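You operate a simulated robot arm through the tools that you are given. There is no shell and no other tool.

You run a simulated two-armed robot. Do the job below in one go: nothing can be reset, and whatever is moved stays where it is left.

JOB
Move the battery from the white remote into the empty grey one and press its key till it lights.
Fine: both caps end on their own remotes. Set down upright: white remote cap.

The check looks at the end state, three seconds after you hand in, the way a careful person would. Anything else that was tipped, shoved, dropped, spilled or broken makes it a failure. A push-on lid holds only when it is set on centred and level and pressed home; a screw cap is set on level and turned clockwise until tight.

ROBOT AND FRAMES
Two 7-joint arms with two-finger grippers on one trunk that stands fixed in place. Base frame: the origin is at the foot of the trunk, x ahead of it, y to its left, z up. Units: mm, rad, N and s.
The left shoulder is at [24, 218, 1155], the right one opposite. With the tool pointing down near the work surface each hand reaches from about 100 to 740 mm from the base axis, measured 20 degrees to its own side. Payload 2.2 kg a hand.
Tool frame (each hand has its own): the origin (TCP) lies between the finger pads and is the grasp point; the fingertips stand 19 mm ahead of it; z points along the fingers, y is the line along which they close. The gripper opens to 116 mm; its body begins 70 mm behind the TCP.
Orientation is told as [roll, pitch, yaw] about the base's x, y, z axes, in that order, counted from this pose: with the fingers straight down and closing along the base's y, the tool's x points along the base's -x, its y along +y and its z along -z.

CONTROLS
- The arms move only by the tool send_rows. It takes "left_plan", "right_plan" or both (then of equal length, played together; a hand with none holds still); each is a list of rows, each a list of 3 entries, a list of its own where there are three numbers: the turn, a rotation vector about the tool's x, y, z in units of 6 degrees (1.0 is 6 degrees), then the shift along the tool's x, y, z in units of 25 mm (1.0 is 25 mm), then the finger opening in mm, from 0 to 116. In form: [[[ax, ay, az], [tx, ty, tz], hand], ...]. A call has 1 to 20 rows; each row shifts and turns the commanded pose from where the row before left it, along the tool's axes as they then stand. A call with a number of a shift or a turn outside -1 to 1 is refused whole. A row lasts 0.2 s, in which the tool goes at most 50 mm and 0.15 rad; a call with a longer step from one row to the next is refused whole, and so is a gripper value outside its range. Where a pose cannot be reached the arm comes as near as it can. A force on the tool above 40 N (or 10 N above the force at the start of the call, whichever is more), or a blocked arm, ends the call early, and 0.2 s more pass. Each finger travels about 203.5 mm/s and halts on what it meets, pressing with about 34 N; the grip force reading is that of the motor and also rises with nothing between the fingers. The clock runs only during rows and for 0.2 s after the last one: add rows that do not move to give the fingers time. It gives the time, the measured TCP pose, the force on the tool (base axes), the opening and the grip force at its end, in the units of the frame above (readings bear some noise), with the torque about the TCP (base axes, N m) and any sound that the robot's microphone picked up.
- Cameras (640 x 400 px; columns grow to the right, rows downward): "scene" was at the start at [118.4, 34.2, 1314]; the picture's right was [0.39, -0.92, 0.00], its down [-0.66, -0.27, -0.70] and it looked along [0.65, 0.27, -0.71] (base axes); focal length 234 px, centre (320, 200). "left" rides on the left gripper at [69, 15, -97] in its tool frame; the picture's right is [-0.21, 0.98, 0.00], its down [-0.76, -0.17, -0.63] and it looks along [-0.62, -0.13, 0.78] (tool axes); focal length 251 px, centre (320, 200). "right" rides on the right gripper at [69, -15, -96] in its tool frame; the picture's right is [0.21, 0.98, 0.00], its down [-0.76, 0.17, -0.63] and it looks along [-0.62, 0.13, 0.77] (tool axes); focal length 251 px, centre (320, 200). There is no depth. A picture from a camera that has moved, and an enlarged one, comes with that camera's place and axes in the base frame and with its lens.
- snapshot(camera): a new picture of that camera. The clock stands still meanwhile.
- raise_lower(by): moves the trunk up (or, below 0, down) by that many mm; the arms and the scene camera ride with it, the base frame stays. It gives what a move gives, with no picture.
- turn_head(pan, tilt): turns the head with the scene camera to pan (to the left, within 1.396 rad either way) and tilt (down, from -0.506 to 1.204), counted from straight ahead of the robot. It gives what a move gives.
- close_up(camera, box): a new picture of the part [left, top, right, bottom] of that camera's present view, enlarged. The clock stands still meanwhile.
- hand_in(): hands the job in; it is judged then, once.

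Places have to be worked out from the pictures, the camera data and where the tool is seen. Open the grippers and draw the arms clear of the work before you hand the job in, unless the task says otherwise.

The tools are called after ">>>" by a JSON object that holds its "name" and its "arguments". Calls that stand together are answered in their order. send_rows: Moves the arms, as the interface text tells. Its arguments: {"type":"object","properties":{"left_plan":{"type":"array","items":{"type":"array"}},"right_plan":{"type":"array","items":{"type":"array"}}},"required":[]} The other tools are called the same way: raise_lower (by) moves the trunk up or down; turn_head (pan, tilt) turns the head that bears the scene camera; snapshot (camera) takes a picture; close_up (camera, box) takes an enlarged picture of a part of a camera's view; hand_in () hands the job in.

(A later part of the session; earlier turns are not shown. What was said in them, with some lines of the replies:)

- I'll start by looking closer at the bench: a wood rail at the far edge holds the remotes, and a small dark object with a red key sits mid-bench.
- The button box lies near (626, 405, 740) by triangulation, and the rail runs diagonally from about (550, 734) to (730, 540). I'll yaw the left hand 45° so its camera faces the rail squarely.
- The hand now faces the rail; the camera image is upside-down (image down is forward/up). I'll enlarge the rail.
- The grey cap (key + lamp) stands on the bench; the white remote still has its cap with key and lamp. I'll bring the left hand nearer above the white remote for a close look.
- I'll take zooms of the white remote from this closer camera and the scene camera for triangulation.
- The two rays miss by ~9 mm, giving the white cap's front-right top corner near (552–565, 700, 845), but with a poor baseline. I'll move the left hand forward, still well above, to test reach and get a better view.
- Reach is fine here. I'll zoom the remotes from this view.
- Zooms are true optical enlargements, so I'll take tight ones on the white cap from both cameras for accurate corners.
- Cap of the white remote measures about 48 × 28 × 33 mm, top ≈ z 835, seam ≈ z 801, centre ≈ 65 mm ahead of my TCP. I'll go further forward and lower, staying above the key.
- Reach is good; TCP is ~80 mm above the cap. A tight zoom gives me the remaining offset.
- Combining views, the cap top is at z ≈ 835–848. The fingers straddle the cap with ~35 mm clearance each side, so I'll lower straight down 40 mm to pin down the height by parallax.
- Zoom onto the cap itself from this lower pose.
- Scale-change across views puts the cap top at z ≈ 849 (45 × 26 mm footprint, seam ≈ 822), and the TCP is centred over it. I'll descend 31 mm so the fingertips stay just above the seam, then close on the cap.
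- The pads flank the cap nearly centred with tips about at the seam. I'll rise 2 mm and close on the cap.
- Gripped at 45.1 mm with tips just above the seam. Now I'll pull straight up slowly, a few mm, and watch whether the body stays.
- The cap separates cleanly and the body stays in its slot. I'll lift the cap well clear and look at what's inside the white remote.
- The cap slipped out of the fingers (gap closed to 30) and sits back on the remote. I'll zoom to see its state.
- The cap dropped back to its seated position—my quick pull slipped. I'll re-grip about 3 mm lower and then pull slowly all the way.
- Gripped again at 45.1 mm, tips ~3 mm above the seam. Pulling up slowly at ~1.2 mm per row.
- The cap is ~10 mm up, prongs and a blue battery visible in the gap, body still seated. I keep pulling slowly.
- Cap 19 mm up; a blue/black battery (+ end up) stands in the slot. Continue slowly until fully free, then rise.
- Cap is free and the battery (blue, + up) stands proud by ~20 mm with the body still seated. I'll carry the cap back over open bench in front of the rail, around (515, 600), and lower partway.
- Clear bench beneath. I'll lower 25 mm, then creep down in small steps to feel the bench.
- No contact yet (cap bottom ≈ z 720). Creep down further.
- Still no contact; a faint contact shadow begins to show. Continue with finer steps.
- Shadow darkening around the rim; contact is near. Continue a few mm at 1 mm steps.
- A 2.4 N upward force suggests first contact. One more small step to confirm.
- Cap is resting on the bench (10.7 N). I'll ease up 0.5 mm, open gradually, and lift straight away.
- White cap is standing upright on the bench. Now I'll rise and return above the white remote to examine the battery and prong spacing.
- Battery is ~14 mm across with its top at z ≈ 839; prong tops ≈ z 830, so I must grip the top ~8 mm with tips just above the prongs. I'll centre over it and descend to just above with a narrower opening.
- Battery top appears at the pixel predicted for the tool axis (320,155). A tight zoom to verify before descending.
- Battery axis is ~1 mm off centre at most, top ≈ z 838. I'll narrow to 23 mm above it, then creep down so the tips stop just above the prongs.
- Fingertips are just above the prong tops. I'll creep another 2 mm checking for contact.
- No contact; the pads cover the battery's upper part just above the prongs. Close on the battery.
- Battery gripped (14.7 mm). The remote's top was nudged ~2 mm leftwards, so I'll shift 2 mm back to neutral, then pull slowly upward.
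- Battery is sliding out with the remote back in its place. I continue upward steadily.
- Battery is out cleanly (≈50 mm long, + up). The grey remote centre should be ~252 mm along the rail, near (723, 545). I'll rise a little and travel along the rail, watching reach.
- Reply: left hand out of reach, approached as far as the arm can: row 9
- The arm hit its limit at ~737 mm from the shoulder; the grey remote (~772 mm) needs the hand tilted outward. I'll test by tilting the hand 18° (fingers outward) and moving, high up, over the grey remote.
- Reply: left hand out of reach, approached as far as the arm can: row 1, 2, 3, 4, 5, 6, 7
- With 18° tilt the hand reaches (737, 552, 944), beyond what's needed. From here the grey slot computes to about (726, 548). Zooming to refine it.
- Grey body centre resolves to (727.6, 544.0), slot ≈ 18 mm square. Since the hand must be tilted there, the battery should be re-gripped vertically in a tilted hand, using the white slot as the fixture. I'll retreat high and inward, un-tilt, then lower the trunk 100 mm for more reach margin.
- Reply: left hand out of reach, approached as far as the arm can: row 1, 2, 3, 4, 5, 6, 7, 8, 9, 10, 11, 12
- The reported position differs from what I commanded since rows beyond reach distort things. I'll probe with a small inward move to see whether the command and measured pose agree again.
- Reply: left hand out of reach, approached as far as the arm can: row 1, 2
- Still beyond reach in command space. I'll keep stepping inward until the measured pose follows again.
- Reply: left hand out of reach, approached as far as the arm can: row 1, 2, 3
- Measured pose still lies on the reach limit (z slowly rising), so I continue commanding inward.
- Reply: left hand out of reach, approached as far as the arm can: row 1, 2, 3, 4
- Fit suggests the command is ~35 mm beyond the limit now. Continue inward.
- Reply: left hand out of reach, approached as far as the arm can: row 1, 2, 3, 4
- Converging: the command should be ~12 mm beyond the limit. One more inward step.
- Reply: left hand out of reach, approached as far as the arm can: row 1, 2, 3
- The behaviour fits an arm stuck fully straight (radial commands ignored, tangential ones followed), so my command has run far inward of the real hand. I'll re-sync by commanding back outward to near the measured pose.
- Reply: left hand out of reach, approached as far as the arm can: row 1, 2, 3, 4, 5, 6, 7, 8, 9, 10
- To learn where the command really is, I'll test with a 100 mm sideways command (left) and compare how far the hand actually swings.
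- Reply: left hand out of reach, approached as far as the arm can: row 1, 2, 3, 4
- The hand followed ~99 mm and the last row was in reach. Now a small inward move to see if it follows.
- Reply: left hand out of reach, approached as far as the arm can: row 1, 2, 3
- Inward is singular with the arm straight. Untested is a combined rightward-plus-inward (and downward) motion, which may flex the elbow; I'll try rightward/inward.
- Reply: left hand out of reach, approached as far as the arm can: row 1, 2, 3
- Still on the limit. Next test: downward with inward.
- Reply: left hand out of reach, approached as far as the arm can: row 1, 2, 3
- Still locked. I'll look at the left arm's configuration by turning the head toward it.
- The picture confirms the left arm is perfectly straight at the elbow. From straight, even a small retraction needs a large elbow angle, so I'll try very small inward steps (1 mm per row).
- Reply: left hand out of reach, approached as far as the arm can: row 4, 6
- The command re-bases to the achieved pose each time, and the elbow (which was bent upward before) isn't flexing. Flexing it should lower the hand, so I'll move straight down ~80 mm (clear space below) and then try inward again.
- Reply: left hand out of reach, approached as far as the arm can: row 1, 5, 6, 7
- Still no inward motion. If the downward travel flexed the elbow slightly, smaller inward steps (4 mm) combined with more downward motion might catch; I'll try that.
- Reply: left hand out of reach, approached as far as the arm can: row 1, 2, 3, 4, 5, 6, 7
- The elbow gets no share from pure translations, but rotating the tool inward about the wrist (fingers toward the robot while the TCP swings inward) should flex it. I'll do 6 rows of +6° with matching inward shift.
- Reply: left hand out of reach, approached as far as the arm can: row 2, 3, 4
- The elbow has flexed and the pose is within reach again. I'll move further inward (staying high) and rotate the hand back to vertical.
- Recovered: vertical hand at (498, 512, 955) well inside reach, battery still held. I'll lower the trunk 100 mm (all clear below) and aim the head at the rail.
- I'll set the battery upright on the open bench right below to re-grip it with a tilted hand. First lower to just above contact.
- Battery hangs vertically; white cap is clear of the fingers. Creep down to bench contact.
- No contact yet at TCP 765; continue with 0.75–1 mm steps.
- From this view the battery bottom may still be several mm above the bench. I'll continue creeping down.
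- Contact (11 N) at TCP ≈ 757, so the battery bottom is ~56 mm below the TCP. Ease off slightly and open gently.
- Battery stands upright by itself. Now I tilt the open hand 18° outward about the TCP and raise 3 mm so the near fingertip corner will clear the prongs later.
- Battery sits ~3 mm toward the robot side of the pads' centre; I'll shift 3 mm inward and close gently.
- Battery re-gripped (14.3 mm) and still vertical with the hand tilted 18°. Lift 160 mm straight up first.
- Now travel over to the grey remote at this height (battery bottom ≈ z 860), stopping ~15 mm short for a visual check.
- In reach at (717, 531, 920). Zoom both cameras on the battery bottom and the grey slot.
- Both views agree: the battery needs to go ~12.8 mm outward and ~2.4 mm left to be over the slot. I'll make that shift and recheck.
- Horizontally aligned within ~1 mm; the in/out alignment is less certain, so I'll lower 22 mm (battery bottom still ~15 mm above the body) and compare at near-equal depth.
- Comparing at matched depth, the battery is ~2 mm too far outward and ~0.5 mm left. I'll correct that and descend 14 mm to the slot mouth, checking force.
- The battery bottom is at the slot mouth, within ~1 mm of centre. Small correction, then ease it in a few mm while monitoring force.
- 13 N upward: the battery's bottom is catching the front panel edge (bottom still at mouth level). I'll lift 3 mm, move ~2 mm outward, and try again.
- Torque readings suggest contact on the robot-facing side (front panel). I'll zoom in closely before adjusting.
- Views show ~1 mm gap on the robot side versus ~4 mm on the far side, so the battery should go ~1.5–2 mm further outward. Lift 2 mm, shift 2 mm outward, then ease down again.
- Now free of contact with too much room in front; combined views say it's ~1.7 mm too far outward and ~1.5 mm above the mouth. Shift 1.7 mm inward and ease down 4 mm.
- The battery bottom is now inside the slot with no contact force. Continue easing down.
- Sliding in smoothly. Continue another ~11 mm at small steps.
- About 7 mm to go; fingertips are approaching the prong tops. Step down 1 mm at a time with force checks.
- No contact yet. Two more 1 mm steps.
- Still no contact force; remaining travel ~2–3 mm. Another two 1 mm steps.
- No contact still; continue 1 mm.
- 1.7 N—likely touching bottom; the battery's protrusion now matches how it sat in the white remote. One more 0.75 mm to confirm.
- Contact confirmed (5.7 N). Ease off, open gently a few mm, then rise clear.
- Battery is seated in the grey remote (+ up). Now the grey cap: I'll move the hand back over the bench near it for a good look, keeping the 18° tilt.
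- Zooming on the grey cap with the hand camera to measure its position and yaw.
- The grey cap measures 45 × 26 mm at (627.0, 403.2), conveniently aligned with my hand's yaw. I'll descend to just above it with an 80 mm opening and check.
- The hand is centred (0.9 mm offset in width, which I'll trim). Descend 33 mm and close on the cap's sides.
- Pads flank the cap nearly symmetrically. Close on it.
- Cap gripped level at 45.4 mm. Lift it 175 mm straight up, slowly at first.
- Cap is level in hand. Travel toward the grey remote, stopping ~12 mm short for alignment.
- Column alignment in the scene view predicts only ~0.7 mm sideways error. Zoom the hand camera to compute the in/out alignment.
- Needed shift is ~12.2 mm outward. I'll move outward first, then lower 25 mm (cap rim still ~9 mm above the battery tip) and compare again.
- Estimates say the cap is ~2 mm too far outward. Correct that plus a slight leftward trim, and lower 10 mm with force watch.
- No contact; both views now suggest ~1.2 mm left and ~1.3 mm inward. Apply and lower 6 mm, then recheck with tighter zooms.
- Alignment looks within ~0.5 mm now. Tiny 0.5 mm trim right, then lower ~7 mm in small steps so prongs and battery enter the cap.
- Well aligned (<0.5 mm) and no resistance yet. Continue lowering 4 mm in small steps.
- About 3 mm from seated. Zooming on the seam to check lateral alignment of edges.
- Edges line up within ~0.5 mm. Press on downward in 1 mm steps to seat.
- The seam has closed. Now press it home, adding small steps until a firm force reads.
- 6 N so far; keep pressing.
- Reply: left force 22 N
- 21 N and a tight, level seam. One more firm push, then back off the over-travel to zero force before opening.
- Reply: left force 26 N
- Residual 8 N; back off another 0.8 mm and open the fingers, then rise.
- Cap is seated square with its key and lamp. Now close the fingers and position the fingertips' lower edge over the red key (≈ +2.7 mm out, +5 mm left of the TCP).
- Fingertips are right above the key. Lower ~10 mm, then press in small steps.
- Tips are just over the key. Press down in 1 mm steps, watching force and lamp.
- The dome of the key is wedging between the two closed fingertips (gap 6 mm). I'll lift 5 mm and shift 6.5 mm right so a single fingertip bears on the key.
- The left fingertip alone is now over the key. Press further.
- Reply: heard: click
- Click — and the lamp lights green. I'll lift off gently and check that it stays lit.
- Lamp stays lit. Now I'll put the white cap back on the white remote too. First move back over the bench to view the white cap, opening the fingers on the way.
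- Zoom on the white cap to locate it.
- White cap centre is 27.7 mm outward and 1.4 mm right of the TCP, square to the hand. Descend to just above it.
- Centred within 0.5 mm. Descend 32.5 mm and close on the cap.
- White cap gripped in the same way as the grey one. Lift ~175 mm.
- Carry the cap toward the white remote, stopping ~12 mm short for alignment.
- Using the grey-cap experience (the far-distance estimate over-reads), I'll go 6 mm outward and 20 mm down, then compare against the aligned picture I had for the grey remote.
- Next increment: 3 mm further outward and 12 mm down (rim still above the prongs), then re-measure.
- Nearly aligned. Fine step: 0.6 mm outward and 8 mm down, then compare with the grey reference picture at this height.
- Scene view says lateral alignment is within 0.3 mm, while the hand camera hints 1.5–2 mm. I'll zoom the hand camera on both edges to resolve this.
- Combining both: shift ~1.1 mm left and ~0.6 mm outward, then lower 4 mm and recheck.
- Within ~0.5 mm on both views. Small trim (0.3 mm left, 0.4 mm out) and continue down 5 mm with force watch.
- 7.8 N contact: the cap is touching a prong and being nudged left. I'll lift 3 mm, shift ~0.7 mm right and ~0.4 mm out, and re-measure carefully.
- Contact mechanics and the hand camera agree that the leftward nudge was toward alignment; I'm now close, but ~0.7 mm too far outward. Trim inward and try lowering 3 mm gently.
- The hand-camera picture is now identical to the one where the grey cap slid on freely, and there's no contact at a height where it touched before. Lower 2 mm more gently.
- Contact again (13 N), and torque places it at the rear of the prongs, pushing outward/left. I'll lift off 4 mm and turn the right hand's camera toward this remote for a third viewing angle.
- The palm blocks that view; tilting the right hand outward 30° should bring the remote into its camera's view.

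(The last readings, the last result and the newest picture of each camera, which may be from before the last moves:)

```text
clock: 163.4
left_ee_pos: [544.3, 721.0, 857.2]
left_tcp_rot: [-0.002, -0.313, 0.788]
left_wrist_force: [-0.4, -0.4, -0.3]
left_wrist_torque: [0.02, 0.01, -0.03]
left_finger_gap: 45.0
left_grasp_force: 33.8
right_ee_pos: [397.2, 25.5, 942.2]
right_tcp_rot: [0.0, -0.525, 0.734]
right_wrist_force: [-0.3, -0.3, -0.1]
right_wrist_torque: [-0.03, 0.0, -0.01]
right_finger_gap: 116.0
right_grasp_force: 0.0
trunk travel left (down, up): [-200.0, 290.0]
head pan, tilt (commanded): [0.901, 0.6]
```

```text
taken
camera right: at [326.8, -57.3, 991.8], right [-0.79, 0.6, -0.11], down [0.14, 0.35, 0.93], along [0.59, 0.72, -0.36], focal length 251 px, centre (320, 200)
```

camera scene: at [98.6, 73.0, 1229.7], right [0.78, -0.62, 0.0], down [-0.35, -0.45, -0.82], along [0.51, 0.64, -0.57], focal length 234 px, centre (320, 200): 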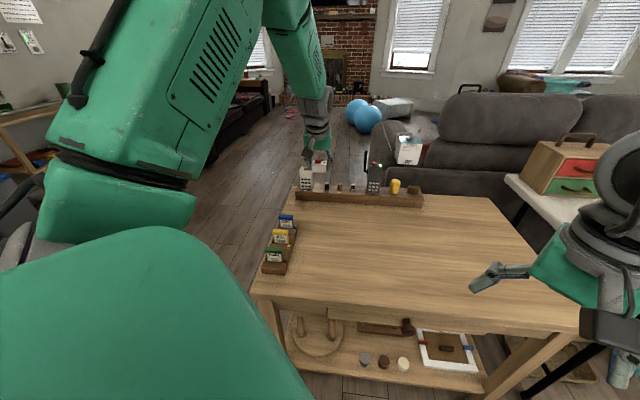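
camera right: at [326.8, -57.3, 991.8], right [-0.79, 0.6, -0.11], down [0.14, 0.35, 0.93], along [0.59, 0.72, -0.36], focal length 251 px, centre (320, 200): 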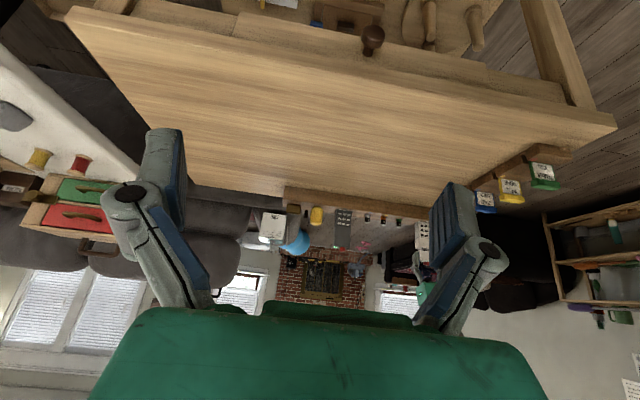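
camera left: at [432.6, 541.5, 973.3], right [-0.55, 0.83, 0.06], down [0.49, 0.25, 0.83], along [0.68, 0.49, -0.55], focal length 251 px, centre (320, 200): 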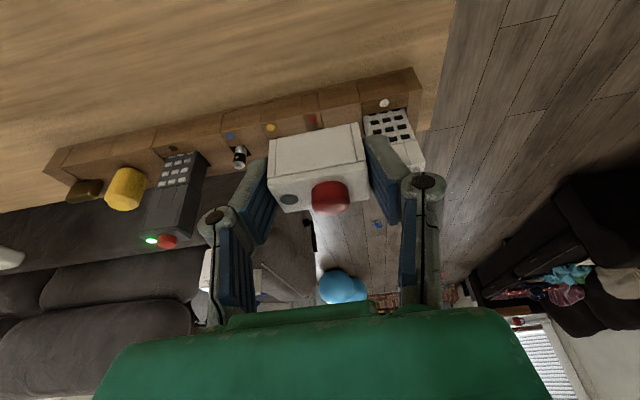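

The white remote is just beside the right finger in view; yaw 12° more to uncover it.

>>> {"name": "send_rows", "arguments": {"right_plan": [[[0, 0, -1], [0, 0, 0], 116], [[0, 0, -1], [0, 0, 0], 116], [[0, 0, 0], [0, 0, 0], 116]]}}

>>> {"name": "snapshot", "arguments": {"camera": "right"}}

```text
clock: 164.2
left_ee_pos: [543.6, 721.8, 857.6]
left_tcp_rot: [-0.002, -0.313, 0.788]
left_wrist_force: [0.6, 0.3, -0.4]
left_wrist_torque: [0.02, 0.04, -0.03]
left_finger_gap: 45.2
left_grasp_force: 33.6
right_ee_pos: [396.6, 25.0, 942.8]
right_tcp_rot: [-0.121, -0.513, 0.976]
right_wrist_force: [-0.1, 0.2, -0.1]
right_wrist_torque: [-0.02, 0.0, 0.0]
right_finger_gap: 116.0
right_grasp_force: 0.0
trunk travel left (down, up): [-200.0, 290.0]
head pan, tilt (commanded): [0.901, 0.6]
```

```text
taken
camera right: at [339.3, -64.7, 994.4], right [-0.88, 0.44, -0.21], down [0.0, 0.43, 0.9], along [0.48, 0.79, -0.38], focal length 251 px, centre (320, 200)
```

right: 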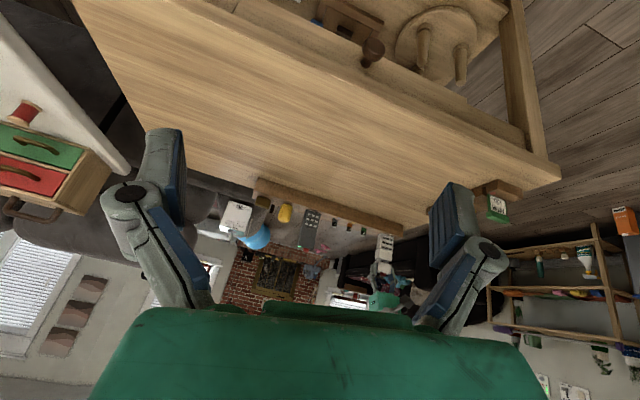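

Now the white remote and the left gripper are visible near (385, 260). Zooming there.

>>> {"name": "close_up", "arguments": {"camera": "right", "box": [365, 225, 405, 295]}}

>>> {"name": "close_up", "arguments": {"camera": "right", "box": [372, 240, 400, 270]}}

```text
5.71 times, centred on (385, 260) of right
camera zoom: at [339.3, -64.7, 994.4], right [-0.88, 0.44, -0.21], down [0.0, 0.43, 0.9], along [0.48, 0.79, -0.38], focal length 1437 px, centre (-51, -143)
```

zoom: 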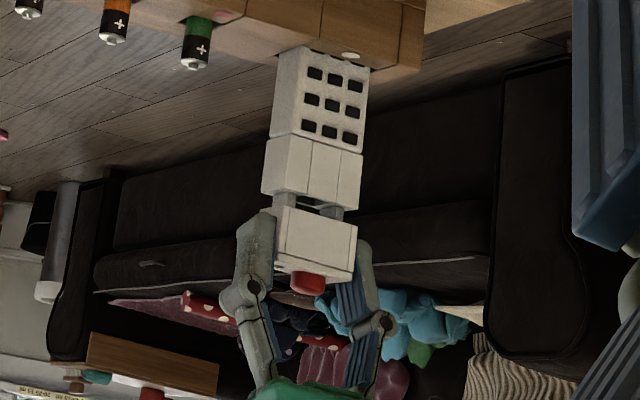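

```text
13.33 times, centred on (386, 255) of right
camera zoom: at [339.3, -64.7, 994.4], right [-0.88, 0.44, -0.21], down [0.0, 0.43, 0.9], along [0.48, 0.79, -0.38], focal length 3352 px, centre (-560, -533)
```

zoom: 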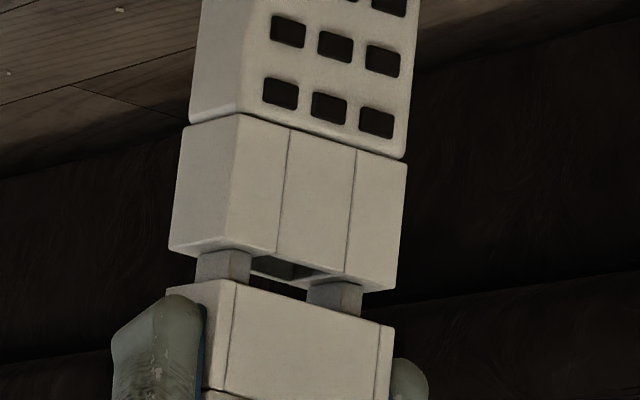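

Excellent third view of the gap. One more zoom centred on the gap to read the corner lines.

>>> {"name": "close_up", "arguments": {"camera": "right", "box": [376, 252, 396, 268]}}

```text
16.00 times, centred on (386, 260) of right
camera zoom: at [339.3, -64.7, 994.4], right [-0.88, 0.44, -0.21], down [0.0, 0.43, 0.9], along [0.48, 0.79, -0.38], focal length 4023 px, centre (-736, -760)
```

zoom: 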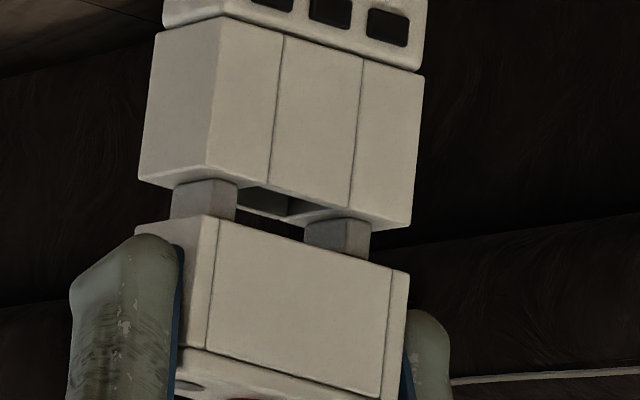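

The three views plus the contact torque (both times at the rear) indicate the cap still needs ~1.5 mm further outward, with no sideways change. Shift and lower gently again.

>>> {"name": "send_rows", "arguments": {"left_plan": [[[0, 0, 0], [-0.057, 0, 0.019], 0], [[0, 0, 0], [0.0125, 0, 0.038], 0], [[0, 0, 0], [0.0125, 0, 0.038], 0], [[0, 0, 0], [0, 0, 0], 0]]}}

>>> {"name": "close_up", "arguments": {"camera": "right", "box": [376, 252, 396, 268]}}

>>> {"name": "close_up", "arguments": {"camera": "scene", "box": [296, 160, 322, 180]}}

>>> {"name": "close_up", "arguments": {"camera": "left", "box": [265, 80, 365, 160]}}

```text
clock: 165.2
left_ee_pos: [544.4, 723.1, 856.5]
left_tcp_rot: [-0.001, -0.314, 0.788]
left_wrist_force: [-0.9, 0.9, -0.1]
left_wrist_torque: [0.01, -0.01, -0.02]
left_finger_gap: 44.9
left_grasp_force: 33.6
right_ee_pos: [396.3, 25.8, 940.8]
right_tcp_rot: [-0.12, -0.511, 0.976]
right_wrist_force: [0.3, 0.0, 0.5]
right_wrist_torque: [0.01, -0.01, 0.0]
right_finger_gap: 116.0
right_grasp_force: 0.1
trunk travel left (down, up): [-200.0, 290.0]
head pan, tilt (commanded): [0.901, 0.6]
```

```text
16.00 times, centred on (386, 260) of right
camera zoom: at [339.2, -64.7, 994.6], right [-0.88, 0.44, -0.21], down [0.0, 0.43, 0.9], along [0.48, 0.79, -0.38], focal length 4023 px, centre (-736, -760)
```

zoom: 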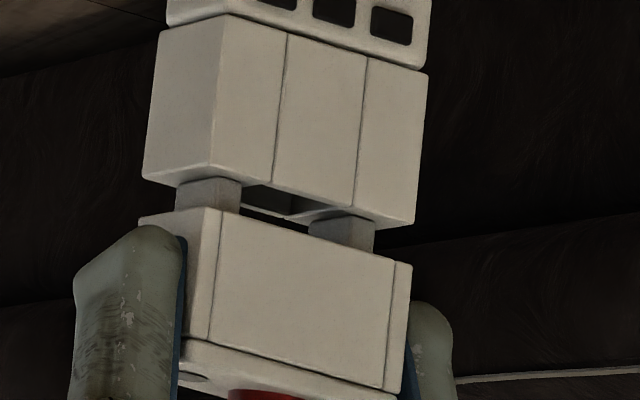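

```text
16.00 times, centred on (309, 170) of scene
camera zoom: at [98.7, 73.3, 1229.7], right [0.78, -0.62, 0.0], down [-0.35, -0.45, -0.82], along [0.51, 0.65, -0.57], focal length 3752 px, centre (496, 680)
```

zoom: 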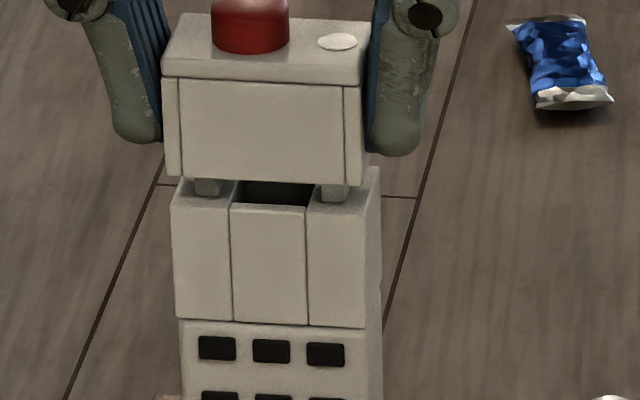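

```text
5.00 times, centred on (315, 120) of left
camera zoom: at [466.8, 665.9, 925.8], right [-0.55, 0.83, 0.06], down [0.49, 0.25, 0.84], along [0.68, 0.49, -0.55], focal length 1257 px, centre (345, 600)
```

zoom: 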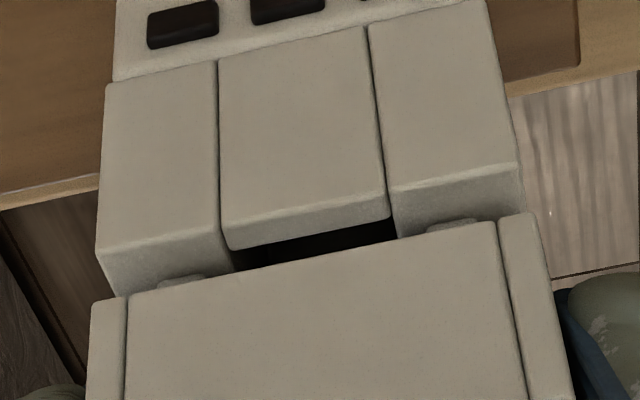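

No contact now, and the third view shows the edges in line. Continue lowering 1 mm at a time.

>>> {"name": "send_rows", "arguments": {"left_plan": [[[0, 0, 0], [0.0125, 0, 0.038], 0], [[0, 0, 0], [0, 0, 0], 0]]}}

>>> {"name": "send_rows", "arguments": {"left_plan": [[[0, 0, 0], [0.0125, 0, 0.038], 0], [[0, 0, 0], [0, 0, 0], 0]]}}

```text
clock: 165.8
left_ee_pos: [545.2, 722.5, 854.8]
left_tcp_rot: [-0.001, -0.315, 0.788]
left_wrist_force: [0.4, 0.2, -0.8]
left_wrist_torque: [-0.02, -0.02, 0.02]
left_finger_gap: 45.0
left_grasp_force: 34.0
right_ee_pos: [396.6, 26.5, 942.3]
right_tcp_rot: [-0.12, -0.51, 0.977]
right_wrist_force: [0.4, 0.7, 0.0]
right_wrist_torque: [-0.02, -0.02, -0.01]
right_finger_gap: 115.8
right_grasp_force: 0.0
trunk travel left (down, up): [-200.0, 290.0]
head pan, tilt (commanded): [0.901, 0.6]
```

```text
clock: 166.4
left_ee_pos: [545.0, 721.6, 854.1]
left_tcp_rot: [-0.002, -0.312, 0.787]
left_wrist_force: [0.1, 0.0, -0.7]
left_wrist_torque: [0.01, 0.05, 0.02]
left_finger_gap: 45.2
left_grasp_force: 33.8
right_ee_pos: [396.8, 27.0, 942.2]
right_tcp_rot: [-0.12, -0.512, 0.974]
right_wrist_force: [-0.3, -0.4, 0.0]
right_wrist_torque: [-0.01, 0.02, 0.02]
right_finger_gap: 116.2
right_grasp_force: 0.0
trunk travel left (down, up): [-200.0, 290.0]
head pan, tilt (commanded): [0.901, 0.6]
```

Past the earlier contact height with no force. Continue down.

>>> {"name": "send_rows", "arguments": {"left_plan": [[[0, 0, 0], [0.0125, 0, 0.038], 0], [[0, 0, 0], [0.0125, 0, 0.038], 0], [[0, 0, 0], [0, 0, 0], 0]]}}

>>> {"name": "close_up", "arguments": {"camera": "right", "box": [376, 252, 396, 268]}}

>>> {"name": "close_up", "arguments": {"camera": "scene", "box": [296, 160, 322, 180]}}

```text
clock: 167.2
left_ee_pos: [545.2, 722.2, 852.7]
left_tcp_rot: [-0.002, -0.313, 0.788]
left_wrist_force: [-1.1, -0.9, -0.5]
left_wrist_torque: [-0.01, 0.0, 0.0]
left_finger_gap: 45.2
left_grasp_force: 34.5
right_ee_pos: [397.5, 26.0, 941.4]
right_tcp_rot: [-0.119, -0.512, 0.977]
right_wrist_force: [-0.1, -0.1, -0.1]
right_wrist_torque: [0.02, 0.02, -0.01]
right_finger_gap: 115.9
right_grasp_force: 0.1
trunk travel left (down, up): [-200.0, 290.0]
head pan, tilt (commanded): [0.901, 0.6]
```

```text
16.00 times, centred on (386, 260) of right
camera zoom: at [339.2, -64.7, 994.6], right [-0.88, 0.44, -0.21], down [0.0, 0.43, 0.9], along [0.48, 0.79, -0.38], focal length 4023 px, centre (-736, -760)
```

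zoom: 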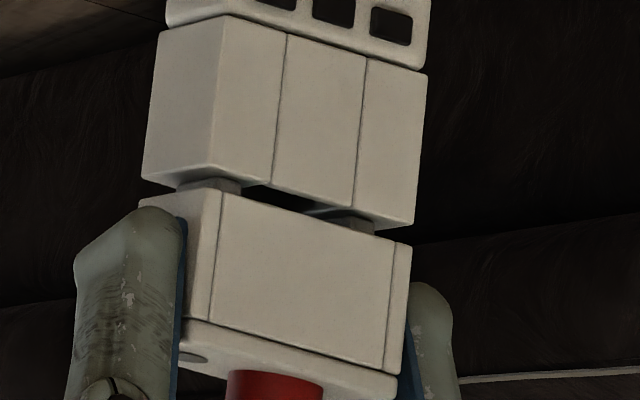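

```text
16.00 times, centred on (309, 170) of scene
camera zoom: at [98.7, 73.3, 1229.7], right [0.78, -0.62, 0.0], down [-0.35, -0.45, -0.82], along [0.51, 0.65, -0.57], focal length 3752 px, centre (496, 680)
```

zoom: 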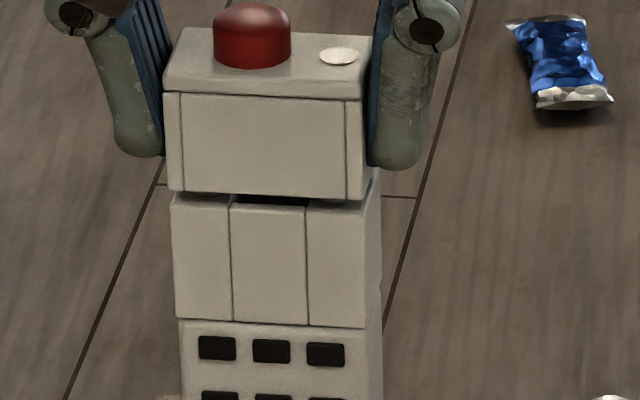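

Going on cleanly; ~4 mm to go. Continue lowering in 1 mm steps.

>>> {"name": "send_rows", "arguments": {"left_plan": [[[0, 0, 0], [0.0125, 0, 0.038], 0], [[0, 0, 0], [0.0125, 0, 0.038], 0], [[0, 0, 0], [0, 0, 0], 0]]}}

>>> {"name": "close_up", "arguments": {"camera": "right", "box": [376, 252, 396, 268]}}

>>> {"name": "close_up", "arguments": {"camera": "left", "box": [255, 80, 385, 200]}}

```text
clock: 168.0
left_ee_pos: [545.7, 723.4, 851.4]
left_tcp_rot: [-0.001, -0.313, 0.787]
left_wrist_force: [-0.9, -0.4, -1.4]
left_wrist_torque: [-0.04, -0.03, -0.04]
left_finger_gap: 45.1
left_grasp_force: 34.3
right_ee_pos: [396.7, 26.4, 942.9]
right_tcp_rot: [-0.12, -0.51, 0.978]
right_wrist_force: [0.1, 0.0, 0.5]
right_wrist_torque: [0.02, 0.0, -0.01]
right_finger_gap: 116.1
right_grasp_force: 0.1
trunk travel left (down, up): [-200.0, 290.0]
head pan, tilt (commanded): [0.901, 0.6]
```

```text
16.00 times, centred on (386, 260) of right
camera zoom: at [339.2, -64.7, 994.6], right [-0.88, 0.44, -0.21], down [0.0, 0.43, 0.9], along [0.48, 0.79, -0.38], focal length 4023 px, centre (-736, -760)
```

zoom: 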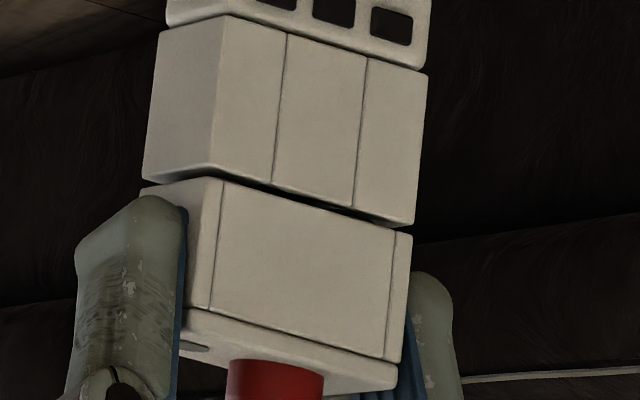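

```text
3.33 times, centred on (320, 140) of left
camera zoom: at [467.3, 666.2, 920.0], right [-0.55, 0.83, 0.06], down [0.49, 0.25, 0.84], along [0.68, 0.49, -0.55], focal length 838 px, centre (320, 400)
```

zoom: 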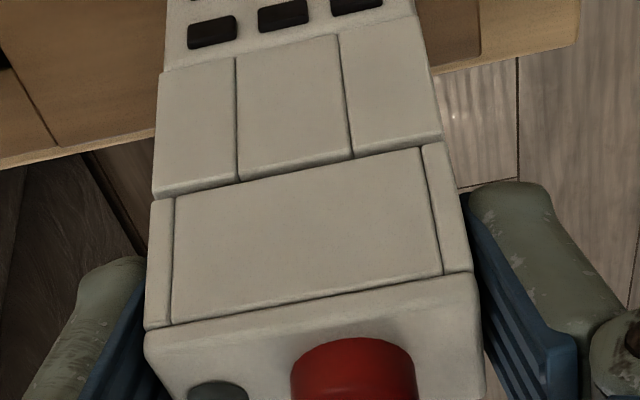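

Nearly closed. Continue down to seat and build pressing force.

>>> {"name": "send_rows", "arguments": {"left_plan": [[[0, 0, 0], [0.0125, 0, 0.038], 0], [[0, 0, 0], [0.0125, 0, 0.038], 0], [[0, 0, 0], [0.01, 0, 0.03], 0], [[0, 0, 0], [0, 0, 0], 0]]}}

>>> {"name": "close_up", "arguments": {"camera": "right", "box": [376, 252, 396, 268]}}

>>> {"name": "close_up", "arguments": {"camera": "scene", "box": [296, 160, 322, 180]}}

```text
clock: 169.0
left_ee_pos: [546.6, 722.3, 848.6]
left_tcp_rot: [-0.002, -0.315, 0.786]
left_wrist_force: [0.1, 0.8, 1.5]
left_wrist_torque: [-0.01, -0.04, 0.01]
left_finger_gap: 45.1
left_grasp_force: 33.2
right_ee_pos: [397.4, 26.6, 942.0]
right_tcp_rot: [-0.121, -0.513, 0.975]
right_wrist_force: [0.1, 0.2, 0.3]
right_wrist_torque: [0.04, -0.02, -0.01]
right_finger_gap: 115.8
right_grasp_force: 0.1
trunk travel left (down, up): [-200.0, 290.0]
head pan, tilt (commanded): [0.901, 0.6]
```

```text
16.00 times, centred on (386, 260) of right
camera zoom: at [339.1, -64.9, 994.7], right [-0.88, 0.44, -0.21], down [0.0, 0.43, 0.9], along [0.48, 0.79, -0.38], focal length 4023 px, centre (-736, -760)
```

zoom: 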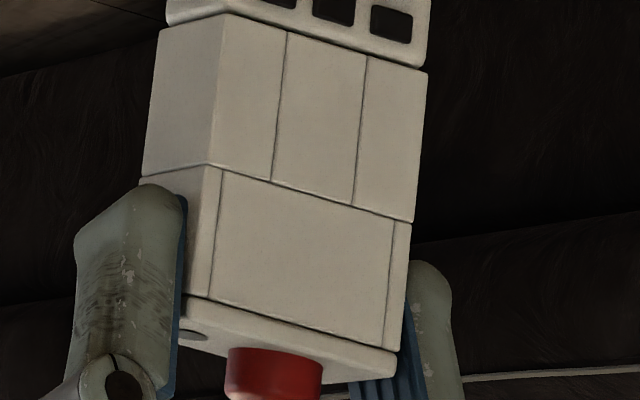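

```text
16.00 times, centred on (309, 170) of scene
camera zoom: at [98.4, 73.0, 1229.8], right [0.78, -0.62, 0.0], down [-0.35, -0.45, -0.82], along [0.51, 0.65, -0.57], focal length 3752 px, centre (496, 680)
```

zoom: 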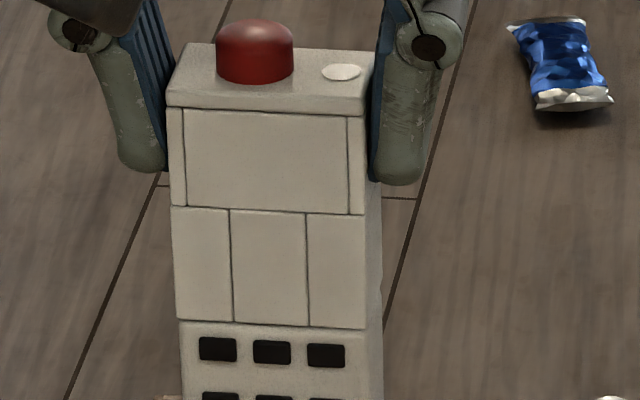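

The cap has closed flush in all views. Now press it home firmly.

>>> {"name": "send_rows", "arguments": {"left_plan": [[[0, 0, 0], [0.01, 0, 0.03], 0], [[0, 0, 0], [0.01, 0, 0.03], 0], [[0, 0, 0], [0.01, 0, 0.03], 0], [[0, 0, 0], [0, 0, 0], 0]]}}

>>> {"name": "send_rows", "arguments": {"left_plan": [[[0, 0, 0], [0.01, 0, 0.03], 0], [[0, 0, 0], [0.01, 0, 0.03], 0], [[0, 0, 0], [0, 0, 0], 0]]}}

```text
clock: 170.0
left_ee_pos: [545.6, 723.0, 848.3]
left_tcp_rot: [-0.002, -0.317, 0.786]
left_wrist_force: [0.9, 0.8, 16.0]
left_wrist_torque: [0.07, -0.15, 0.0]
left_finger_gap: 45.2
left_grasp_force: 33.4
right_ee_pos: [396.2, 25.1, 943.1]
right_tcp_rot: [-0.122, -0.514, 0.977]
right_wrist_force: [-1.4, -0.3, -0.2]
right_wrist_torque: [0.0, 0.0, 0.01]
right_finger_gap: 116.0
right_grasp_force: 0.0
trunk travel left (down, up): [-200.0, 290.0]
head pan, tilt (commanded): [0.901, 0.6]
```

```text
clock: 170.8
left_ee_pos: [543.5, 720.6, 849.8]
left_tcp_rot: [-0.002, -0.322, 0.787]
left_wrist_force: [3.1, 5.9, 30.4]
left_wrist_torque: [0.4, -0.3, -0.01]
left_finger_gap: 45.2
left_grasp_force: 34.0
right_ee_pos: [396.3, 23.3, 942.9]
right_tcp_rot: [-0.119, -0.517, 0.976]
right_wrist_force: [-0.6, -0.2, 0.4]
right_wrist_torque: [-0.03, -0.01, 0.03]
right_finger_gap: 116.0
right_grasp_force: 0.0
trunk travel left (down, up): [-200.0, 290.0]
head pan, tilt (commanded): [0.901, 0.6]
```

30 N applied. Back off in small steps to neutral force.

>>> {"name": "send_rows", "arguments": {"left_plan": [[[0, 0, 0], [-0.0125, 0, -0.038], 0], [[0, 0, 0], [-0.0125, 0, -0.038], 0], [[0, 0, 0], [0, 0, 0], 0]]}}

>>> {"name": "close_up", "arguments": {"camera": "right", "box": [376, 252, 396, 268]}}

```text
clock: 171.6
left_ee_pos: [545.4, 720.7, 849.0]
left_tcp_rot: [-0.002, -0.316, 0.789]
left_wrist_force: [2.9, 3.8, 24.7]
left_wrist_torque: [0.31, -0.27, -0.03]
left_finger_gap: 44.9
left_grasp_force: 33.9
right_ee_pos: [396.3, 25.2, 942.5]
right_tcp_rot: [-0.121, -0.514, 0.976]
right_wrist_force: [-1.0, 0.5, -0.2]
right_wrist_torque: [0.01, 0.01, 0.01]
right_finger_gap: 116.0
right_grasp_force: 0.1
trunk travel left (down, up): [-200.0, 290.0]
head pan, tilt (commanded): [0.901, 0.6]
```

```text
16.00 times, centred on (386, 260) of right
camera zoom: at [338.0, -66.2, 994.9], right [-0.88, 0.44, -0.21], down [0.0, 0.43, 0.9], along [0.48, 0.79, -0.38], focal length 4023 px, centre (-736, -760)
```

zoom: 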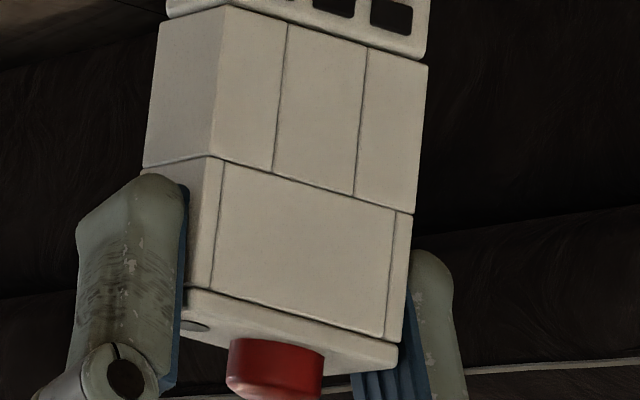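

Seam is tight. Still 25 N stored; keep backing off 1 mm at a time.

>>> {"name": "send_rows", "arguments": {"left_plan": [[[0, 0, 0], [-0.0125, 0, -0.038], 0], [[0, 0, 0], [-0.0125, 0, -0.038], 0], [[0, 0, 0], [0, 0, 0], 0]]}}

>>> {"name": "send_rows", "arguments": {"left_plan": [[[0, 0, 0], [-0.0125, 0, -0.038], 0], [[0, 0, 0], [0, 0, 0], 0]]}}

```text
clock: 172.4
left_ee_pos: [544.7, 720.4, 847.4]
left_tcp_rot: [-0.001, -0.311, 0.788]
left_wrist_force: [2.8, 1.4, 15.0]
left_wrist_torque: [0.11, -0.31, 0.0]
left_finger_gap: 45.3
left_grasp_force: 34.3
right_ee_pos: [395.7, 25.1, 943.9]
right_tcp_rot: [-0.12, -0.513, 0.976]
right_wrist_force: [-0.2, -0.5, 0.9]
right_wrist_torque: [0.02, 0.03, -0.02]
right_finger_gap: 116.0
right_grasp_force: 0.1
trunk travel left (down, up): [-200.0, 290.0]
head pan, tilt (commanded): [0.901, 0.6]
```

```text
clock: 173.0
left_ee_pos: [544.2, 723.1, 848.2]
left_tcp_rot: [-0.002, -0.311, 0.788]
left_wrist_force: [2.2, -1.7, 7.1]
left_wrist_torque: [-0.09, -0.16, -0.02]
left_finger_gap: 45.1
left_grasp_force: 34.1
right_ee_pos: [398.1, 25.9, 943.4]
right_tcp_rot: [-0.121, -0.512, 0.976]
right_wrist_force: [0.2, -0.6, -0.1]
right_wrist_torque: [0.03, -0.02, -0.01]
right_finger_gap: 115.8
right_grasp_force: 0.1
trunk travel left (down, up): [-200.0, 290.0]
head pan, tilt (commanded): [0.901, 0.6]
```

7 N left; one more 0.7 mm up, then open and rise.

>>> {"name": "send_rows", "arguments": {"left_plan": [[[0, 0, 0], [-0.009, 0, -0.027], 0], [[0, 0, 0], [0, 0, 0], 46], [[0, 0, 0], [0, 0, 0], 50], [[0, 0, 0], [0, 0, 0], 60], [[0, 0, 0], [-0.06, 0, -0.19], 64], [[0, 0, 0], [-0.124, 0, -0.38], 64], [[0, 0, 0], [-0.25, 0, -0.76], 64], [[0, 0, 0], [-0.25, 0, -0.76], 64], [[0, 0, 0], [0, 0, 0], 64]]}}

>>> {"name": "close_up", "arguments": {"camera": "right", "box": [372, 240, 400, 275]}}

>>> {"name": "close_up", "arguments": {"camera": "scene", "box": [290, 150, 330, 200]}}

>>> {"name": "close_up", "arguments": {"camera": "left", "box": [250, 30, 390, 140]}}

```text
clock: 175.0
left_ee_pos: [543.6, 723.1, 904.5]
left_tcp_rot: [-0.002, -0.313, 0.787]
left_wrist_force: [-0.2, 1.0, -0.2]
left_wrist_torque: [-0.01, -0.01, 0.0]
left_finger_gap: 63.9
left_grasp_force: 0.0
right_ee_pos: [397.1, 26.5, 941.1]
right_tcp_rot: [-0.119, -0.512, 0.975]
right_wrist_force: [-0.6, -0.1, 0.4]
right_wrist_torque: [-0.01, 0.0, -0.02]
right_finger_gap: 115.7
right_grasp_force: 0.1
trunk travel left (down, up): [-200.0, 290.0]
head pan, tilt (commanded): [0.901, 0.6]
```

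```text
11.43 times, centred on (386, 258) of right
camera zoom: at [339.3, -64.6, 994.5], right [-0.88, 0.44, -0.21], down [0.0, 0.43, 0.9], along [0.48, 0.79, -0.38], focal length 2874 px, centre (-434, -457)
```

zoom: 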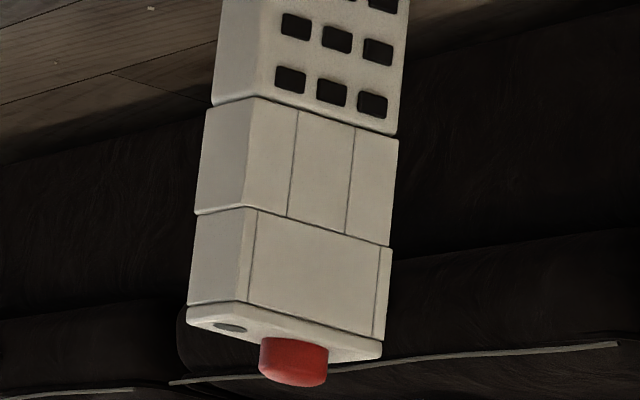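

```text
8.00 times, centred on (310, 175) of scene
camera zoom: at [98.8, 73.2, 1229.7], right [0.78, -0.62, 0.0], down [-0.35, -0.45, -0.82], along [0.51, 0.65, -0.57], focal length 1876 px, centre (400, 400)
```

zoom: 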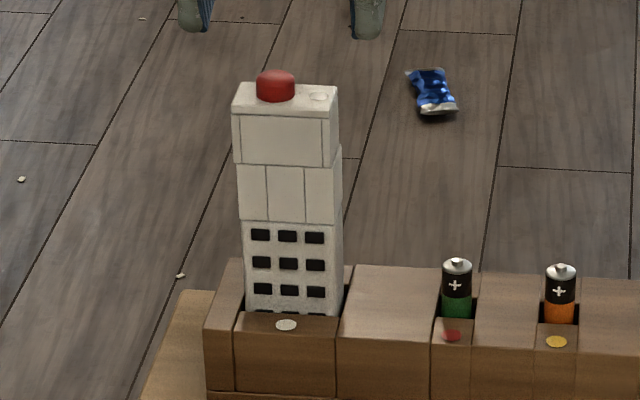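

```text
3.64 times, centred on (320, 85) of left
camera zoom: at [466.4, 666.6, 973.7], right [-0.55, 0.83, 0.07], down [0.49, 0.25, 0.83], along [0.68, 0.49, -0.55], focal length 914 px, centre (320, 618)
```

zoom: 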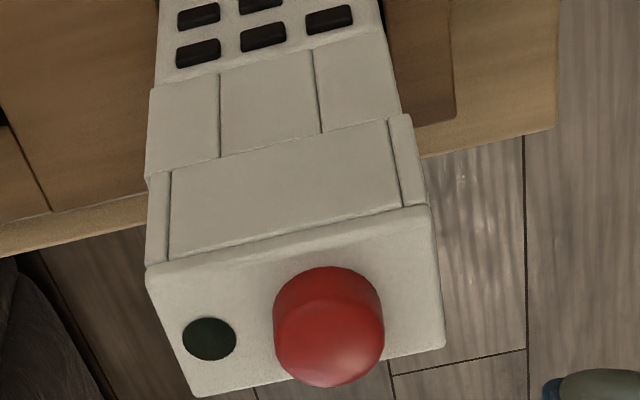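

White cap is back on flush and upright. Now withdraw the left hand up and back, clear of the bench work.

>>> {"name": "send_rows", "arguments": {"left_plan": [[[0, 0, 0], [-0.3, 0, -0.92], 64], [[0, 0, 0], [-0.3, 0, -0.92], 64], [[0, 0, 0], [-0.3, 0, -0.92], 64], [[0, 0, 0], [0.9, -0.243, -0.293], 64], [[0, 0, 0], [0.9, -0.243, -0.293], 64], [[0, 0, 0], [0.9, -0.243, -0.293], 64], [[0, 0, 0], [0.9, -0.243, -0.293], 64], [[0, 0, 0], [0.9, -0.243, -0.293], 64], [[0, 0, 0], [0.9, -0.243, -0.293], 64], [[0, 0, 0], [0.9, -0.243, -0.293], 64], [[0, 0, 0], [0.9, -0.243, -0.293], 80], [[0, 0, 0], [0.9, -0.243, -0.293], 100], [[0, 0, 0], [0.9, -0.243, -0.293], 116], [[0, 0, 0], [0, 0, 0], 116]]}}

>>> {"name": "snapshot", "arguments": {"camera": "scene"}}

>>> {"name": "snapshot", "arguments": {"camera": "left"}}

```text
clock: 178.0
left_ee_pos: [420.5, 511.9, 975.2]
left_tcp_rot: [-0.001, -0.314, 0.788]
left_wrist_force: [0.0, -1.4, 0.1]
left_wrist_torque: [-0.02, 0.02, 0.01]
left_finger_gap: 115.8
left_grasp_force: 0.1
right_ee_pos: [395.8, 26.7, 942.8]
right_tcp_rot: [-0.122, -0.511, 0.976]
right_wrist_force: [0.9, 1.1, 0.8]
right_wrist_torque: [-0.01, 0.01, 0.03]
right_finger_gap: 115.8
right_grasp_force: 0.1
trunk travel left (down, up): [-200.0, 290.0]
head pan, tilt (commanded): [0.901, 0.6]
```

```text
taken
camera scene: at [98.1, 71.0, 1229.9], right [0.78, -0.62, 0.0], down [-0.35, -0.44, -0.82], along [0.51, 0.65, -0.57], focal length 234 px, centre (320, 200)
```

scene: 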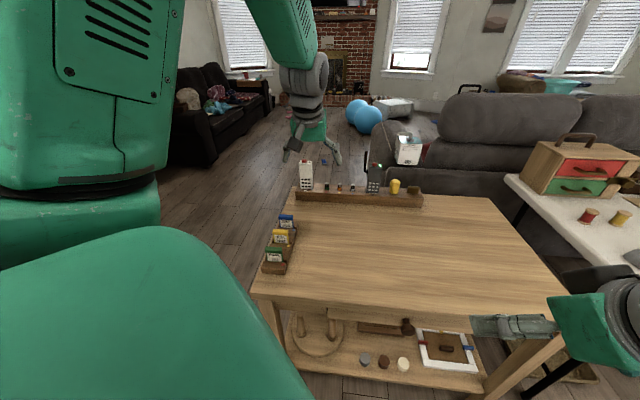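

```text
taken
camera left: at [343.0, 455.4, 1045.5], right [-0.55, 0.83, 0.06], down [0.49, 0.26, 0.83], along [0.68, 0.49, -0.55], focal length 251 px, centre (320, 200)
```

left: 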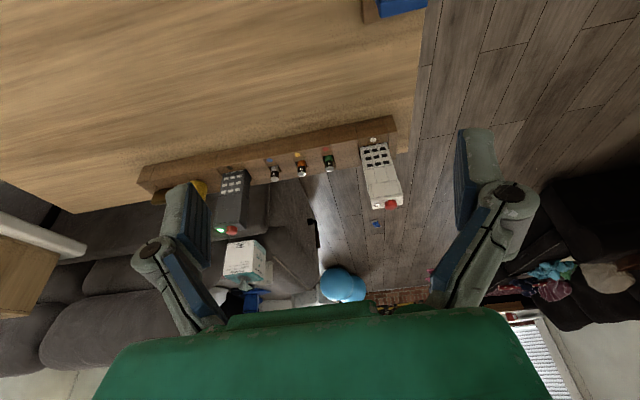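

All standing, lamp lit. I'll return the right hand to its original attitude, raise the trunk back up, and do a last inspection.

>>> {"name": "send_rows", "arguments": {"right_plan": [[[0, 0, 1], [0, 0, 0], 116], [[0, 0, 1], [0, 0, 0], 116], [[0, 1, 0], [0, 0, 0], 116], [[0, 1, 0], [0, 0, 0], 116], [[0, 1, 0], [0, 0, 0], 116], [[0, 1, 0], [0, 0, 0], 116], [[0, 1, 0], [0, 0, 0], 116], [[0, 0, 1], [0, 0, 0], 116], [[0, 0, 1], [0, 0, 0], 116], [[0, 0, 1], [0, 0, 0], 116], [[0, 0, 1], [0, 0, 0], 116], [[0, 0, 1], [0, 0, 0], 116], [[0, 0, 1], [0, 0, 0], 116], [[0, 0, 1], [0, 0, 0], 116], [[0, 0, 0], [0, 0, 0], 116]]}}

>>> {"name": "raise_lower", "arguments": {"by": 100}}

>>> {"name": "snapshot", "arguments": {"camera": "scene"}}

>>> {"name": "close_up", "arguments": {"camera": "scene", "box": [280, 160, 440, 290]}}

>>> {"name": "close_up", "arguments": {"camera": "left", "box": [130, 90, 430, 260]}}

```text
clock: 181.2
left_ee_pos: [421.0, 511.9, 976.7]
left_tcp_rot: [-0.002, -0.312, 0.788]
left_wrist_force: [-1.0, 0.2, -0.2]
left_wrist_torque: [-0.02, -0.03, 0.03]
left_finger_gap: 115.9
left_grasp_force: 0.1
right_ee_pos: [396.1, 25.9, 942.1]
right_tcp_rot: [0.0, -0.002, 0.0]
right_wrist_force: [-0.8, -0.6, -0.5]
right_wrist_torque: [0.0, -0.03, 0.02]
right_finger_gap: 115.9
right_grasp_force: 0.0
trunk travel left (down, up): [-200.0, 290.0]
head pan, tilt (commanded): [0.901, 0.6]
```

```text
clock: 182.5
left_ee_pos: [421.0, 512.3, 1075.2]
left_tcp_rot: [-0.002, -0.313, 0.786]
left_wrist_force: [0.1, 0.3, -0.4]
left_wrist_torque: [-0.03, -0.05, -0.03]
left_finger_gap: 115.8
left_grasp_force: 0.1
right_ee_pos: [396.2, 26.8, 1042.1]
right_tcp_rot: [0.001, -0.001, 0.001]
right_wrist_force: [-0.4, -0.6, 0.2]
right_wrist_torque: [0.0, 0.03, 0.02]
right_finger_gap: 116.2
right_grasp_force: 0.1
trunk travel left (down, up): [-300.0, 190.0]
head pan, tilt (commanded): [0.901, 0.6]
```

```text
taken
camera scene: at [98.6, 72.1, 1329.7], right [0.78, -0.62, 0.0], down [-0.35, -0.44, -0.82], along [0.51, 0.65, -0.57], focal length 234 px, centre (320, 200)
```

scene: 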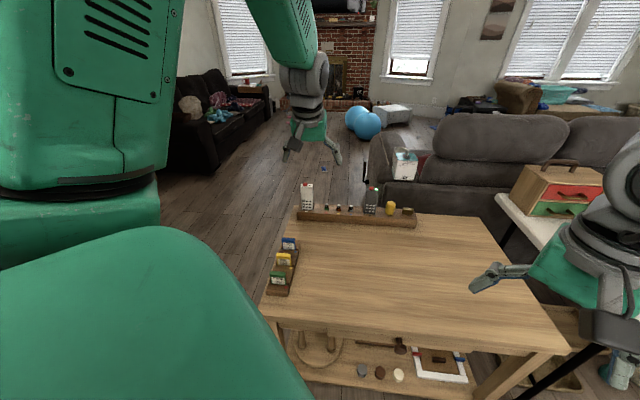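

```text
3.08 times, centred on (360, 225) of scene
camera zoom: at [98.6, 72.1, 1329.7], right [0.78, -0.62, 0.0], down [-0.35, -0.44, -0.82], along [0.51, 0.65, -0.57], focal length 722 px, centre (197, 123)
```

zoom: 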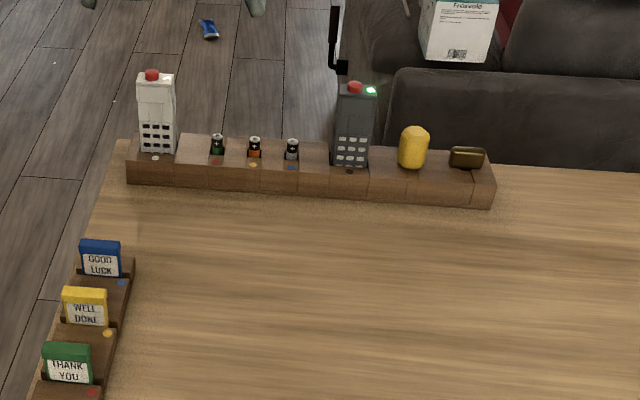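

```text
2.13 times, centred on (280, 175) of left
camera zoom: at [343.2, 455.6, 1145.5], right [-0.55, 0.83, 0.07], down [0.49, 0.25, 0.83], along [0.68, 0.49, -0.55], focal length 536 px, centre (405, 253)
```

zoom: 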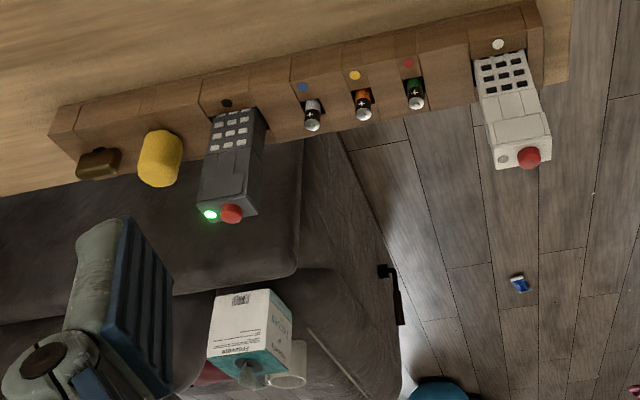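

The grey remote holds the battery with its cap seated and the lamp lit. The white cap is back on its own remote and upright. The spare batteries, capsule and cards are undisturbed, and both hands are open and clear, so I'm handing in.

>>> {"name": "hand_in", "arguments": {}}

```text
The job is handed in.
```

The battery from the white remote is now in the grey one, + end up. Its cap is pressed on, and the grey remote's lamp came on with a click when I pressed the key. It was still lit when I handed in.

- **White cap:** I stood it upright on the bench while I moved the battery, then pressed it back onto the white remote. So both caps ended on their own remotes.
- **Cap slip:** on my first quick pull the white cap slipped out of the fingers and dropped back onto its remote. I gripped it again and drew it off slowly; the remote stayed in its slot.
- **Battery stop on the bench:** the left arm locked straight when I first reached for the grey remote with the battery in hand. I backed it out and stood the battery on the bench briefly to re-grip it at an angle.
- **Everything else:** in the last pictures the spare batteries, the yellow capsule, the dark case and the cards look undisturbed. Both hands are open and clear of the bench.
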